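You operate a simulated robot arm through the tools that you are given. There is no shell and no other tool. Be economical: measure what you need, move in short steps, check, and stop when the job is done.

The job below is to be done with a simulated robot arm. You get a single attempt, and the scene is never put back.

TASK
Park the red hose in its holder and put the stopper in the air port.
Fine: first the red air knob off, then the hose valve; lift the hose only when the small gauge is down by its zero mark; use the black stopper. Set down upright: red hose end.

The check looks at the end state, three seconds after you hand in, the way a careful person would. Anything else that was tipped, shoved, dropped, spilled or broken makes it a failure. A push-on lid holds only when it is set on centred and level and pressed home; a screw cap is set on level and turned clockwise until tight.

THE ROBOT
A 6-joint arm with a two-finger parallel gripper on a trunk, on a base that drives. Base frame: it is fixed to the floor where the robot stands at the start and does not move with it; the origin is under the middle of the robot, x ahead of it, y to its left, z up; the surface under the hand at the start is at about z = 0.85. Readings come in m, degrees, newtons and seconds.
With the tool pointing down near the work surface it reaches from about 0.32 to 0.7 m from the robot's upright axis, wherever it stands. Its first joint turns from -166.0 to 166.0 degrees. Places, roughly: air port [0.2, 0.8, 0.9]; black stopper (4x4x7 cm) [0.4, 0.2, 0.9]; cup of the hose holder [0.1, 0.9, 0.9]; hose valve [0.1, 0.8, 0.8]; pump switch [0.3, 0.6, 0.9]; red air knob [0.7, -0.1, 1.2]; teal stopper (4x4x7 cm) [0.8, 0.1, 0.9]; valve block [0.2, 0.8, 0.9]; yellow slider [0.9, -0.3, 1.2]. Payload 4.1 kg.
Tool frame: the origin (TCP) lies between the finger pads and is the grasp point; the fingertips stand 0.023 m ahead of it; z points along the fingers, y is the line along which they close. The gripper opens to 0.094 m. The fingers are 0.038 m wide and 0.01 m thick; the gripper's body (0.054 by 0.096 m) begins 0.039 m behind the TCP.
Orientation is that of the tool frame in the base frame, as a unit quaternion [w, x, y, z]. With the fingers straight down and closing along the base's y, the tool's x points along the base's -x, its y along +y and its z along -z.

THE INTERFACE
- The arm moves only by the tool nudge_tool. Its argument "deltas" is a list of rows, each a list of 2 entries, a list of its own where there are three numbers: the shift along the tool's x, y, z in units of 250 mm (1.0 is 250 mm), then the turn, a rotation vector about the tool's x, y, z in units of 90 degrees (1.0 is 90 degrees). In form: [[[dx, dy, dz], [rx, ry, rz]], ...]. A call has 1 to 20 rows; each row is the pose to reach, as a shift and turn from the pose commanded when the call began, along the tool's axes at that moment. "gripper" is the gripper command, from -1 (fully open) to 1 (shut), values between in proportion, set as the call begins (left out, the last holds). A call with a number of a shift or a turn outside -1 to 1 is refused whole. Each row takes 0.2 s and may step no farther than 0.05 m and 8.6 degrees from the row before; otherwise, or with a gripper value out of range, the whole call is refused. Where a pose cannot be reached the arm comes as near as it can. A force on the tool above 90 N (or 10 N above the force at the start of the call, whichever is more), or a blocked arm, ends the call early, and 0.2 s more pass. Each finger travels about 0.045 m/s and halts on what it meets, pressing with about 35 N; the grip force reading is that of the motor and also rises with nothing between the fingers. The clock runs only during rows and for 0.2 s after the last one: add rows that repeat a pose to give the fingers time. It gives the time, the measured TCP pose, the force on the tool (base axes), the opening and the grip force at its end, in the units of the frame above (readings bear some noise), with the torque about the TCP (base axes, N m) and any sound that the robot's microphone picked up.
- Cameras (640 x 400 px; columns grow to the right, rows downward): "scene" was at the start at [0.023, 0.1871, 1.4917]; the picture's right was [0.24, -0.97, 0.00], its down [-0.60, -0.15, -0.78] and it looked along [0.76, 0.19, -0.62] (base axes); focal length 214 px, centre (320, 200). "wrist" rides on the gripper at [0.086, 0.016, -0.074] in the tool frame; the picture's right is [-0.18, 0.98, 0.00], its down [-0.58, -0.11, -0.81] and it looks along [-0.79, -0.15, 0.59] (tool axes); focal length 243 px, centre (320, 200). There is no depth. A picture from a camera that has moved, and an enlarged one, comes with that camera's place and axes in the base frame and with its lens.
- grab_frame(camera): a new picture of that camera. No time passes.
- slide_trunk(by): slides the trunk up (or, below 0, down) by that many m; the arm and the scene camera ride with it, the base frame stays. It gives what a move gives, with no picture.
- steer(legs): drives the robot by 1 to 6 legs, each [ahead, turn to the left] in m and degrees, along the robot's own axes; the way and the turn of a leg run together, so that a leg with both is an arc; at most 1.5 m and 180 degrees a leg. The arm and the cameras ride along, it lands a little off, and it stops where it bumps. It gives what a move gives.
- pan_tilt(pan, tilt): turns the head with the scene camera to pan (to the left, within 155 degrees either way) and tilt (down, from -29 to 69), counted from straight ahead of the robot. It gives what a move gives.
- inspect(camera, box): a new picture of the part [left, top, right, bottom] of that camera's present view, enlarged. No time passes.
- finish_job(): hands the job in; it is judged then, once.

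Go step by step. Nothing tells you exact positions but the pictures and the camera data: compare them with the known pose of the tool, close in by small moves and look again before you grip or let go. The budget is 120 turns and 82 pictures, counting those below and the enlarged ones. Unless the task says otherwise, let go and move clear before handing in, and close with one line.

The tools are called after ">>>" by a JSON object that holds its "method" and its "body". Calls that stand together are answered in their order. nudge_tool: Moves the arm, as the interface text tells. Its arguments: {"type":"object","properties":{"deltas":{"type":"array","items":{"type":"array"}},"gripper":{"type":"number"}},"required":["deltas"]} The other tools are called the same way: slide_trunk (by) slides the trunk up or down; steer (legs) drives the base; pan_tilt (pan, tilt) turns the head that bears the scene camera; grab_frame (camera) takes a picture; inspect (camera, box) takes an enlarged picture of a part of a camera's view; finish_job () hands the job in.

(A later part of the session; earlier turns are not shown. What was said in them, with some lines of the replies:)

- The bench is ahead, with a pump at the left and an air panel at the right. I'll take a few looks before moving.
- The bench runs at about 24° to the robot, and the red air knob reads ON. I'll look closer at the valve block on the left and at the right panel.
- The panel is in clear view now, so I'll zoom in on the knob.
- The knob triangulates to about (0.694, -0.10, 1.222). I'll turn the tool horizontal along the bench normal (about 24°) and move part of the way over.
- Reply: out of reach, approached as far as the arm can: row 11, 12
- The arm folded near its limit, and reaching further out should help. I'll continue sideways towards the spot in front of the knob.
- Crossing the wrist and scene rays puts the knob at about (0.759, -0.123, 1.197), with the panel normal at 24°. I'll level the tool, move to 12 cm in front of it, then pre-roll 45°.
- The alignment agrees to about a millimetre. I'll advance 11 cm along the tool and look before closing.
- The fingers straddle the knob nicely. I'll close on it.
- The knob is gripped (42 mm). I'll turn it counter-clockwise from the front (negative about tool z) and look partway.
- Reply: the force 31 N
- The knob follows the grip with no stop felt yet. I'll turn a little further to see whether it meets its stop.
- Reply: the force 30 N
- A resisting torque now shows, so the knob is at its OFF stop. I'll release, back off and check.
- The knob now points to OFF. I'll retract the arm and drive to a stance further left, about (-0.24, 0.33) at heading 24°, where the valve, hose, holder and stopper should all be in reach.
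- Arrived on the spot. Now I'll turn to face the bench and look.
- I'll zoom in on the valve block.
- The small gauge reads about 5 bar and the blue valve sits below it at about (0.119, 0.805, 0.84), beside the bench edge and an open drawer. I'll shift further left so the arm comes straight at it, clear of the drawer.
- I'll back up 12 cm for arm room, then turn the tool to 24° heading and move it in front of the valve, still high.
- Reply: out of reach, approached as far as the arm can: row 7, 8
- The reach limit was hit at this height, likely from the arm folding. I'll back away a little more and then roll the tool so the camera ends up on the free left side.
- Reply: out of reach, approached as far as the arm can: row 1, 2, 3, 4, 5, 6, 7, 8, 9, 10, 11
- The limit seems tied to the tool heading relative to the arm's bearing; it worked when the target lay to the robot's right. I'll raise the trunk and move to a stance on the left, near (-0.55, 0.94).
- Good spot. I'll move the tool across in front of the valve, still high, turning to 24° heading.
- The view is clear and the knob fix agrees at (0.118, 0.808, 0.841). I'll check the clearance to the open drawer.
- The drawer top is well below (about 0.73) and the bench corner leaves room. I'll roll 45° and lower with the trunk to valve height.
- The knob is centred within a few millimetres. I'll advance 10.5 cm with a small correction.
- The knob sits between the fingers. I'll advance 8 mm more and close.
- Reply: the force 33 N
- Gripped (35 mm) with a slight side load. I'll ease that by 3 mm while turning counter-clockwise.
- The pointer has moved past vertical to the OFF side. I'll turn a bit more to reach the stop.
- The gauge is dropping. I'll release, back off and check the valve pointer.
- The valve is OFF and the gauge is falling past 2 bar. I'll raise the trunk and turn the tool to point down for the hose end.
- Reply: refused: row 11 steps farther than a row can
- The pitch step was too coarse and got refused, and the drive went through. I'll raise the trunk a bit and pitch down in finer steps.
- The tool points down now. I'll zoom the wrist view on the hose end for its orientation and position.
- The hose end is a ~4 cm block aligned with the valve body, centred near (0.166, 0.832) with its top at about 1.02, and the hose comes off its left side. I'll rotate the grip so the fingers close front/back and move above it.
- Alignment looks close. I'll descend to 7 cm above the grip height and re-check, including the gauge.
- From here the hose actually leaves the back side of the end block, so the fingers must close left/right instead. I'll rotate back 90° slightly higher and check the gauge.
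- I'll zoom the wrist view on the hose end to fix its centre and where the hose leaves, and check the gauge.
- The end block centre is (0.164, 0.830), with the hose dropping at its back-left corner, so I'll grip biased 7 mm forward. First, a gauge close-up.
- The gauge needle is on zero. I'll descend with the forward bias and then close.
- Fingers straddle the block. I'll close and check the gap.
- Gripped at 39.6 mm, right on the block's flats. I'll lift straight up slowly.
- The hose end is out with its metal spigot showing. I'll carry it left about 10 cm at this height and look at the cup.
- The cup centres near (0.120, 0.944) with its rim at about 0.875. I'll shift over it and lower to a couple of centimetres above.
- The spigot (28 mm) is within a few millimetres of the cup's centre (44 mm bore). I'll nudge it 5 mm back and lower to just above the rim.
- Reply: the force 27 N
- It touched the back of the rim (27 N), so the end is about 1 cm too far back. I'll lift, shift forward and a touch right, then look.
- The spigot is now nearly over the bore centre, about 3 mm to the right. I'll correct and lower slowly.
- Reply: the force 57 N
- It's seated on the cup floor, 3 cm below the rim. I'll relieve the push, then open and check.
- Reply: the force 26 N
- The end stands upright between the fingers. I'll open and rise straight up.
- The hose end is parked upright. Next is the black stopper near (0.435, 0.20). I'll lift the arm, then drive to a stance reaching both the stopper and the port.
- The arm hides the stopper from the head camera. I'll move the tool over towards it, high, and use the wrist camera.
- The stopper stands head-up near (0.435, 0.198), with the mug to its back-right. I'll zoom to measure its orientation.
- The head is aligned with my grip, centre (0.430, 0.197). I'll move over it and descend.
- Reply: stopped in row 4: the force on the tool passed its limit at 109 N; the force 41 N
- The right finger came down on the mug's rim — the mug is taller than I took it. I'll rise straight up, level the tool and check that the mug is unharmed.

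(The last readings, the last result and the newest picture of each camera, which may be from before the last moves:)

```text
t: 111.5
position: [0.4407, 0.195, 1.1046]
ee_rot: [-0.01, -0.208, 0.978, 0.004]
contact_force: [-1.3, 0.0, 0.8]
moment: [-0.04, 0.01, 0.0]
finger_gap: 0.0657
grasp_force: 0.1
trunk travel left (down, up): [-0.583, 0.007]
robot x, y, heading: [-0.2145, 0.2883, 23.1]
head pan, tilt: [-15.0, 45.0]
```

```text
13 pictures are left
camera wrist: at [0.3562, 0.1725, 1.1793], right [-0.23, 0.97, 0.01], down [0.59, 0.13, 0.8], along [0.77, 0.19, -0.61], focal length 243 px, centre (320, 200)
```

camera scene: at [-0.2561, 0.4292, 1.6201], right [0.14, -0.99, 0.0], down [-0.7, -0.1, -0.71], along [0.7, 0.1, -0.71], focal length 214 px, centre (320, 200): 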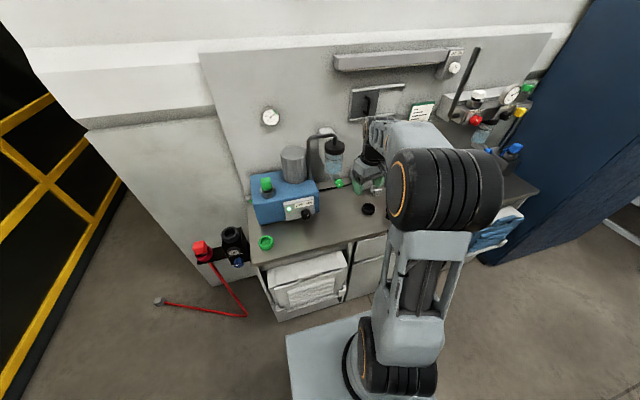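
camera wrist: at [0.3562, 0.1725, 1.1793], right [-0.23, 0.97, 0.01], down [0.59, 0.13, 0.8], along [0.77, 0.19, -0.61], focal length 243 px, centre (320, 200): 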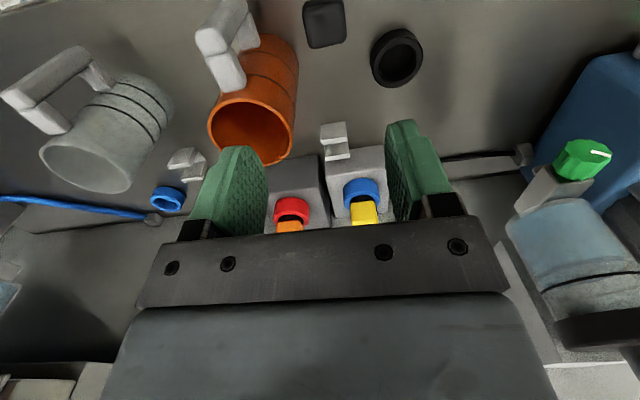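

The mug stands upright and the stopper is untouched at (0.431, 0.196). I'll level the tool, turn it 90° so its narrow side faces the mug, and bias it 1 cm away from the mug.

>>> {"method": "nudge_tool", "body": {"deltas": [[[0.018, 0.03, 0], [0.008, -0.011, 0]], [[0.036, 0.063, 0], [0.008, -0.011, 0]]], "gripper": -0.25}}

>>> {"method": "nudge_tool", "body": {"deltas": [[[0, 0, 0], [0, 0, 0.091]], [[0, 0, 0], [0, 0, 0.182]], [[0, 0, 0], [0, 0, 0.273]], [[0, 0, 0], [0, 0, 0.364]], [[0, 0, 0], [0, 0, 0.455]], [[0, 0, 0], [0, 0, 0.546]], [[0, 0, 0], [0, 0, 0.637]], [[0, 0, 0], [0, 0, 0.728]], [[0, 0, 0], [0, 0, 0.819]], [[0, 0, 0], [0, 0, 0.91]], [[0, 0, 0], [0, 0, 1.0]]]}}

>>> {"method": "grab_frame", "body": {"camera": "wrist"}}

```text
t: 112.1
position: [0.4279, 0.2058, 1.1048]
ee_rot: [0.001, -0.208, 0.978, -0.001]
contact_force: [-0.6, 1.1, -0.4]
moment: [0.0, -0.02, -0.01]
finger_gap: 0.0588
grasp_force: 0.0
trunk travel left (down, up): [-0.583, 0.007]
robot x, y, heading: [-0.2149, 0.2859, 22.8]
head pan, tilt: [-15.0, 45.0]
```

```text
t: 114.5
position: [0.4267, 0.206, 1.1031]
ee_rot: [0.001, 0.547, 0.837, 0.0]
contact_force: [0.5, -0.3, 0.3]
moment: [0.01, 0.02, -0.03]
finger_gap: 0.0586
grasp_force: 0.1
trunk travel left (down, up): [-0.583, 0.007]
robot x, y, heading: [-0.2182, 0.2871, 22.9]
head pan, tilt: [-15.0, 45.0]
```

```text
12 pictures are left
camera wrist: at [0.4057, 0.2893, 1.1776], right [0.97, 0.23, 0.0], down [0.13, -0.57, 0.81], along [0.19, -0.79, -0.59], focal length 243 px, centre (320, 200)
```

wrist: 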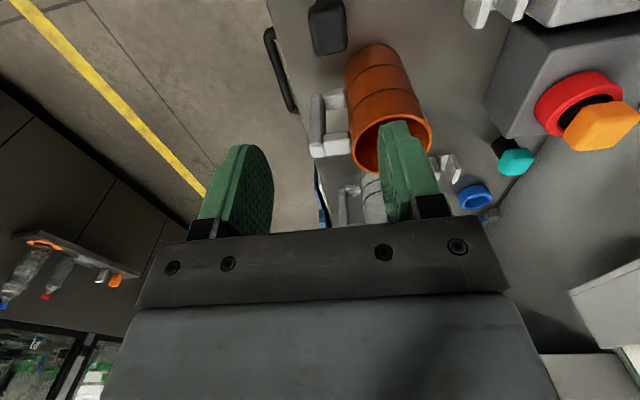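

There is clear space to the mug in this orientation. I'll descend to just above the stopper's head and look.

>>> {"method": "nudge_tool", "body": {"deltas": [[[0, 0.012, 0.15], [0, 0, 0]], [[0, 0.012, 0.3], [0, 0, 0]], [[0, 0.012, 0.45], [0, 0, 0]], [[0, 0.012, 0.6], [0, 0, 0]]]}}

>>> {"method": "grab_frame", "body": {"camera": "wrist"}}

```text
t: 115.5
position: [0.4306, 0.206, 0.9529]
ee_rot: [0.002, 0.545, 0.839, -0.001]
contact_force: [-0.7, 0.5, 0.6]
moment: [0.0, 0.01, 0.02]
finger_gap: 0.0589
grasp_force: 0.3
trunk travel left (down, up): [-0.583, 0.007]
robot x, y, heading: [-0.2164, 0.2857, 23.0]
head pan, tilt: [-15.0, 45.0]
```

```text
11 pictures are left
camera wrist: at [0.4088, 0.2904, 1.0268], right [0.97, 0.23, 0.0], down [0.14, -0.57, 0.81], along [0.19, -0.79, -0.59], focal length 243 px, centre (320, 200)
```

wrist: 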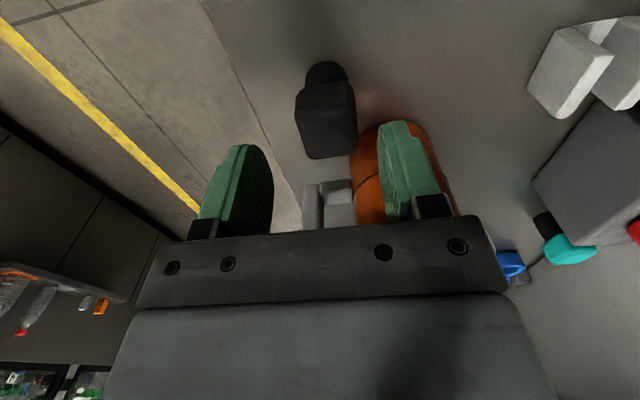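

The stopper lies centred between the fingers, its top nearer z = 0.90. I'll descend 6 cm and close.

>>> {"method": "nudge_tool", "body": {"deltas": [[[0, 0, 0.08], [0, 0, 0]], [[0, 0, 0.16], [0, 0, 0]], [[0, 0, 0.225], [0, 0, 0]]]}}

>>> {"method": "grab_frame", "body": {"camera": "wrist"}}

```text
t: 116.3
position: [0.4303, 0.2059, 0.8972]
ee_rot: [0.001, 0.544, 0.839, 0.0]
contact_force: [0.0, 0.4, -0.4]
moment: [0.03, 0.01, -0.02]
finger_gap: 0.0591
grasp_force: 0.1
trunk travel left (down, up): [-0.583, 0.007]
robot x, y, heading: [-0.219, 0.2892, 23.0]
head pan, tilt: [-15.0, 45.0]
```

```text
10 pictures are left
camera wrist: at [0.4085, 0.2905, 0.9717], right [0.97, 0.23, 0.0], down [0.14, -0.57, 0.81], along [0.19, -0.79, -0.59], focal length 243 px, centre (320, 200)
```

wrist: 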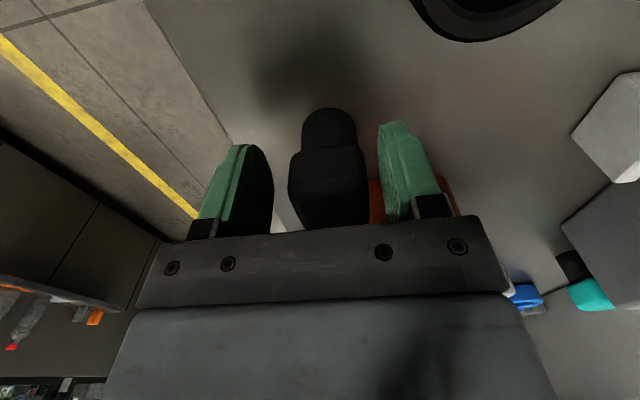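

The fingertips reach about 1 cm below the head, which would foul the port ring. I'll raise 1 cm and close.

>>> {"method": "nudge_tool", "body": {"deltas": [[[0, 0, -0.042], [0, 0, 0]]]}}

>>> {"method": "nudge_tool", "body": {"deltas": [[[0, 0, 0], [0, 0, 0]], [[0, 0, 0], [0, 0, 0]], [[0, 0, 0], [0, 0, 0]], [[0, 0, 0], [0, 0, 0]]], "gripper": 1}}

```text
t: 116.7
position: [0.4299, 0.2063, 0.9088]
ee_rot: [0.003, 0.545, 0.839, 0.0]
contact_force: [0.3, -0.3, -0.9]
moment: [0.01, 0.02, -0.02]
finger_gap: 0.0587
grasp_force: 0.1
trunk travel left (down, up): [-0.583, 0.007]
robot x, y, heading: [-0.2151, 0.2911, 23.2]
head pan, tilt: [-15.0, 45.0]
```

```text
t: 117.7
position: [0.4304, 0.2055, 0.9087]
ee_rot: [0.001, 0.545, 0.839, 0.0]
contact_force: [0.0, 0.9, 0.3]
moment: [0.0, 0.02, -0.03]
finger_gap: 0.0352
grasp_force: 34.7
trunk travel left (down, up): [-0.583, 0.007]
robot x, y, heading: [-0.215, 0.2891, 23.1]
head pan, tilt: [-15.0, 45.0]
```

Gripped (35 mm). I'll lift well clear and carry it left along the bench.

>>> {"method": "nudge_tool", "body": {"deltas": [[[0, 0, -0.1], [0, 0, 0]], [[0, 0, -0.25], [0, 0, 0]], [[0, 0, -0.4], [0, 0, 0]], [[0, 0, -0.58], [0, 0, 0]], [[0, 0, -0.76], [0, 0, 0]], [[0, 0, -0.94], [0, 0, 0]], [[0.1, 0, -1.0], [0, 0, 0]], [[0.28, 0, -1.0], [0, 0, 0]], [[0.46, 0, -1.0], [0, 0, 0]], [[0.64, 0, -1.0], [0, 0, 0]], [[0.82, 0, -1.0], [0, 0, 0]], [[1.0, 0, -1.0], [0, 0, 0]]]}}

>>> {"method": "nudge_tool", "body": {"deltas": [[[0.18, 0, 0], [0, 0, 0]], [[0.36, 0, 0], [0, 0, 0]], [[0.54, 0, 0], [0, 0, 0]], [[0.72, 0, 0], [0, 0, 0]], [[0.88, 0, 0], [0, 0, 0]], [[1.0, 0, 0], [0, 0, 0]]]}}

>>> {"method": "nudge_tool", "body": {"deltas": [[[0.15, 0, 0], [0, 0, 0]], [[0.3, 0.01, 0], [0, 0, 0]], [[0.45, 0.02, 0], [0, 0, 0]], [[0.6, 0.03, 0], [0, 0, 0]], [[0.7, 0.04, 0], [0, 0, 0]]]}}

>>> {"method": "pan_tilt", "body": {"pan": 25, "tilt": 45}}

>>> {"method": "grab_frame", "body": {"camera": "scene"}}

```text
t: 120.3
position: [0.3268, 0.4362, 1.1569]
ee_rot: [0.002, 0.545, 0.839, 0.0]
contact_force: [0.2, -0.1, -0.5]
moment: [0.02, -0.01, -0.01]
finger_gap: 0.0352
grasp_force: 34.6
trunk travel left (down, up): [-0.583, 0.007]
robot x, y, heading: [-0.2157, 0.2873, 23.2]
head pan, tilt: [-15.0, 45.0]
```

```text
t: 121.7
position: [0.2251, 0.6637, 1.1577]
ee_rot: [0.002, 0.544, 0.839, 0.0]
contact_force: [-0.1, 0.0, -0.9]
moment: [0.0, -0.01, 0.01]
finger_gap: 0.0352
grasp_force: 35.2
trunk travel left (down, up): [-0.583, 0.007]
robot x, y, heading: [-0.2185, 0.2896, 23.2]
head pan, tilt: [-15.0, 45.0]
```

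```text
t: 122.9
position: [0.1635, 0.8279, 1.1566]
ee_rot: [0.002, 0.545, 0.839, -0.001]
contact_force: [0.3, 0.1, -0.5]
moment: [-0.01, 0.0, 0.0]
finger_gap: 0.0352
grasp_force: 34.8
trunk travel left (down, up): [-0.583, 0.007]
robot x, y, heading: [-0.2149, 0.2906, 23.0]
head pan, tilt: [-15.0, 45.0]
```

```text
t: 123.9
position: [0.1647, 0.8277, 1.1575]
ee_rot: [0.002, 0.544, 0.839, 0.0]
contact_force: [0.7, 0.4, 0.1]
moment: [-0.01, -0.01, -0.01]
finger_gap: 0.0352
grasp_force: 34.6
trunk travel left (down, up): [-0.583, 0.007]
robot x, y, heading: [-0.2125, 0.289, 22.9]
head pan, tilt: [25.0, 45.0]
```

```text
9 pictures are left
camera scene: at [-0.2823, 0.4785, 1.6201], right [0.74, -0.67, 0.0], down [-0.47, -0.53, -0.71], along [0.47, 0.53, -0.71], focal length 214 px, centre (320, 200)
```

scene: 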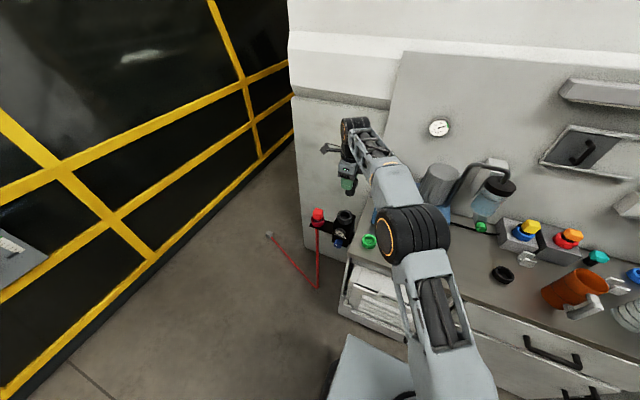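

The stopper is above the valve block. I'll measure port and stopper from both cameras.

>>> {"method": "inspect", "body": {"camera": "scene", "box": [316, 170, 372, 246]}}

>>> {"method": "inspect", "body": {"camera": "wrist", "box": [220, 0, 420, 220]}}

```text
5.26 times, centred on (344, 208) of scene
camera zoom: at [-0.2823, 0.4785, 1.6201], right [0.74, -0.67, 0.0], down [-0.47, -0.53, -0.71], along [0.47, 0.53, -0.71], focal length 1129 px, centre (194, 158)
```

zoom: 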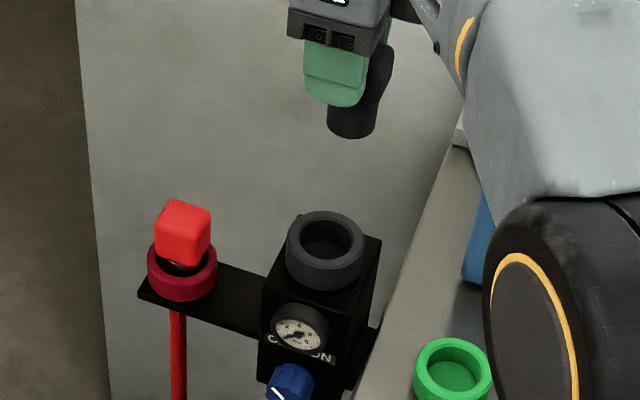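

```text
1.82 times, centred on (320, 110) of wrist
camera zoom: at [0.1425, 0.9116, 1.2306], right [0.97, 0.23, 0.0], down [0.14, -0.57, 0.81], along [0.19, -0.79, -0.59], focal length 441 px, centre (320, 364)
```

zoom: 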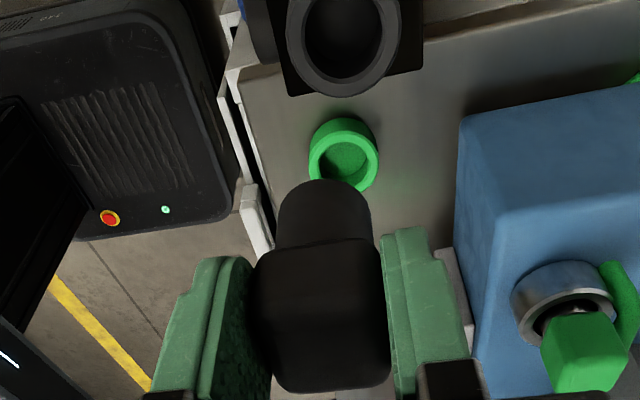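

Both views put the port at about (0.170, 0.836) with its rim near z = 0.96. I'll align over it and lower until the stem is about 2 cm above, then check.

>>> {"method": "nudge_tool", "body": {"deltas": [[[0.03, 0.02, 0], [0, 0, 0]], [[0.056, 0.037, 0.08], [0, 0, 0]], [[0.056, 0.037, 0.2], [0, 0, 0]], [[0.056, 0.037, 0.34], [0, 0, 0]], [[0.056, 0.037, 0.47], [0, 0, 0]]]}}

>>> {"method": "inspect", "body": {"camera": "wrist", "box": [240, 0, 400, 160]}}

>>> {"method": "inspect", "body": {"camera": "scene", "box": [320, 180, 372, 232]}}

```text
t: 125.1
position: [0.1662, 0.8436, 1.0395]
ee_rot: [0.002, 0.544, 0.839, 0.0]
contact_force: [-0.7, 0.5, -0.8]
moment: [-0.04, 0.02, 0.01]
finger_gap: 0.0353
grasp_force: 35.1
trunk travel left (down, up): [-0.583, 0.007]
robot x, y, heading: [-0.2206, 0.287, 22.8]
head pan, tilt: [25.0, 45.0]
```

```text
2.50 times, centred on (320, 80) of wrist
camera zoom: at [0.1458, 0.928, 1.1125], right [0.97, 0.23, 0.0], down [0.14, -0.57, 0.81], along [0.19, -0.79, -0.59], focal length 606 px, centre (320, 500)
```

zoom: 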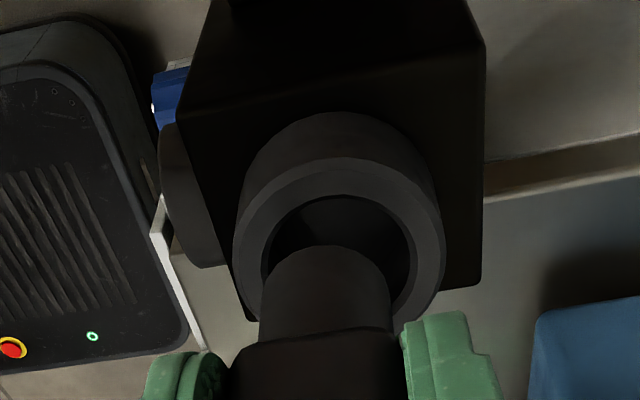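

```text
7.69 times, centred on (346, 206) of scene
camera zoom: at [-0.2821, 0.4788, 1.6201], right [0.74, -0.67, 0.0], down [-0.47, -0.53, -0.71], along [0.47, 0.53, -0.71], focal length 1650 px, centre (120, 154)
```

zoom: 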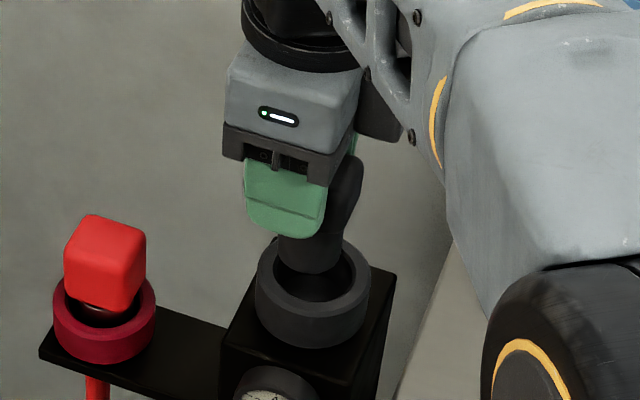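

Stem and bore agree within about 2 mm. I'll apply that small correction and lower it in.

>>> {"method": "nudge_tool", "body": {"deltas": [[[-0.004, 0.008, 0.05], [0, 0, 0]], [[-0.004, 0.008, 0.09], [0, 0, 0]], [[-0.004, 0.008, 0.13], [0, 0, 0]], [[-0.004, 0.008, 0.17], [0, 0, 0]], [[-0.004, 0.008, 0.2], [0, 0, 0]], [[-0.004, 0.008, 0.22], [0, 0, 0]]]}}

```text
t: 126.5
position: [0.1678, 0.8422, 0.9869]
ee_rot: [0.001, 0.545, 0.838, 0.003]
contact_force: [-0.3, 2.2, 25.3]
moment: [0.01, 0.04, -0.11]
finger_gap: 0.0351
grasp_force: 35.1
trunk travel left (down, up): [-0.583, 0.007]
robot x, y, heading: [-0.2132, 0.292, 22.9]
head pan, tilt: [25.0, 45.0]
```

It slid in about 3 cm with a level 25 N contact. I'll press a bit more to see whether it's home.

>>> {"method": "nudge_tool", "body": {"deltas": [[[0, 0, 0.012], [0, 0, 0]], [[0, 0, 0.024], [0, 0, 0]], [[0, 0, 0.032], [0, 0, 0]], [[0, 0, 0.032], [0, 0, 0]]]}}

>>> {"method": "inspect", "body": {"camera": "scene", "box": [320, 180, 372, 232]}}

```text
t: 127.5
position: [0.1692, 0.8437, 0.9848]
ee_rot: [0.001, 0.545, 0.838, 0.008]
contact_force: [-0.5, -1.1, 49.7]
moment: [-0.46, -0.04, -0.01]
finger_gap: 0.0358
grasp_force: 35.2
trunk travel left (down, up): [-0.583, 0.007]
robot x, y, heading: [-0.2165, 0.2863, 23.0]
head pan, tilt: [25.0, 45.0]
```

```text
7.69 times, centred on (346, 206) of scene
camera zoom: at [-0.2856, 0.4736, 1.6208], right [0.74, -0.67, 0.0], down [-0.47, -0.52, -0.71], along [0.47, 0.53, -0.7], focal length 1650 px, centre (120, 154)
```

zoom: 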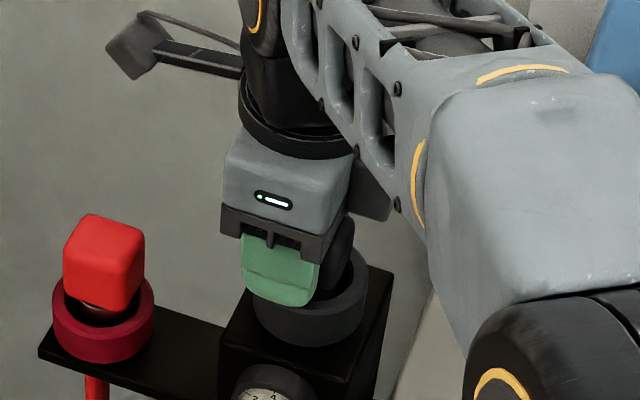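

It's firm at 50 N. I'll relieve the push, open and rise clear, then look.

>>> {"method": "nudge_tool", "body": {"deltas": [[[0, 0, -0.02], [0, 0, 0]], [[0, 0, -0.02], [0, 0, 0]]]}}

>>> {"method": "nudge_tool", "body": {"deltas": [[[0, 0, 0], [0, 0, 0]], [[0, 0, 0], [0, 0, 0]], [[0, 0, 0], [0, 0, 0]], [[0, 0, -0.06], [0, 0, 0]], [[0, 0, -0.16], [0, 0, 0]], [[0, 0, -0.3], [0, 0, 0]], [[0, 0, -0.44], [0, 0, 0]]], "gripper": -0.4}}

>>> {"method": "inspect", "body": {"camera": "scene", "box": [320, 190, 372, 242]}}

>>> {"method": "inspect", "body": {"camera": "wrist", "box": [240, 0, 400, 160]}}

```text
t: 128.1
position: [0.169, 0.8426, 0.9838]
ee_rot: [0.002, 0.545, 0.839, 0.004]
contact_force: [1.4, 1.4, 32.5]
moment: [0.02, -0.27, 0.03]
finger_gap: 0.0352
grasp_force: 34.8
trunk travel left (down, up): [-0.583, 0.007]
robot x, y, heading: [-0.2124, 0.2862, 23.1]
head pan, tilt: [25.0, 45.0]
```

```text
t: 129.7
position: [0.1691, 0.843, 1.0915]
ee_rot: [0.001, 0.545, 0.838, -0.001]
contact_force: [-0.1, 0.8, 0.2]
moment: [0.01, 0.01, 0.01]
finger_gap: 0.0659
grasp_force: 0.0
trunk travel left (down, up): [-0.583, 0.007]
robot x, y, heading: [-0.2175, 0.2877, 23.0]
head pan, tilt: [25.0, 45.0]
```

```text
7.69 times, centred on (346, 216) of scene
camera zoom: at [-0.2825, 0.4783, 1.6201], right [0.74, -0.67, 0.0], down [-0.47, -0.53, -0.71], along [0.47, 0.53, -0.71], focal length 1650 px, centre (120, 77)
```

zoom: 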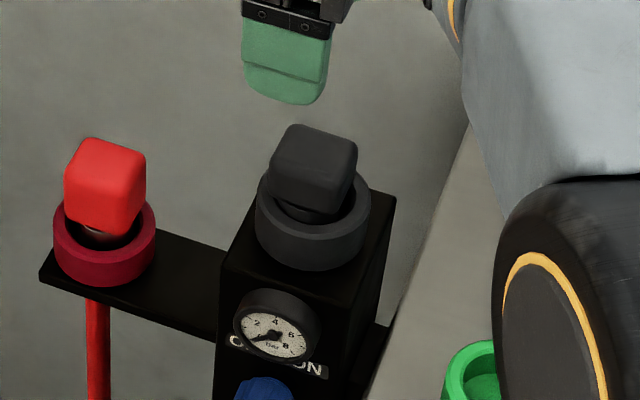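

```text
2.50 times, centred on (320, 80) of wrist
camera zoom: at [0.1479, 0.928, 1.1648], right [0.97, 0.23, 0.0], down [0.14, -0.57, 0.81], along [0.19, -0.79, -0.59], focal length 606 px, centre (320, 500)
```

zoom: 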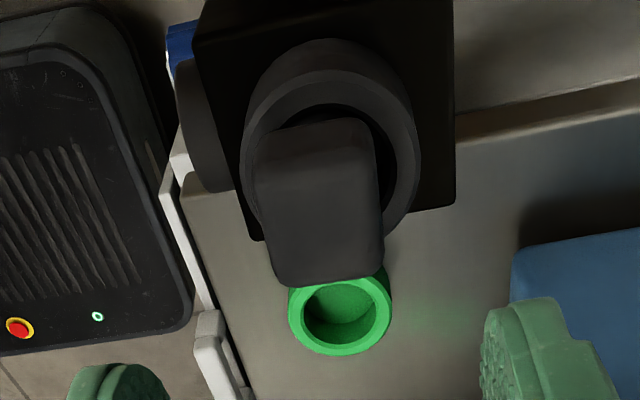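

The stopper sits level and centred in the port, the red hose end stands in its cup, the valve points to OFF and the gauge is at zero. I'll move clear and hand in.

>>> {"method": "nudge_tool", "body": {"deltas": [[[0, 0, -0.15], [0, 0, 0]], [[0, -0.15, -0.25], [0, 0, 0]], [[0, -0.3, -0.25], [0, 0, 0]]]}}

>>> {"method": "finish_job", "body": {}}

```text
t: 130.5
position: [0.1, 0.8122, 1.1536]
ee_rot: [0.002, 0.544, 0.839, 0.001]
contact_force: [-0.2, -0.1, -0.7]
moment: [0.01, -0.04, -0.03]
finger_gap: 0.0658
grasp_force: 0.1
trunk travel left (down, up): [-0.583, 0.007]
robot x, y, heading: [-0.2155, 0.2896, 22.9]
head pan, tilt: [25.0, 45.0]
```

```text
The job is handed in.
```

The job is handed in: air knob off, then hose valve off, red hose end lifted with the gauge at zero and parked upright in its holder, and black stopper pressed level into the air port. Along the way a finger pressed on the orange mug's rim (109 N); it is still standing, but may have shifted slightly.
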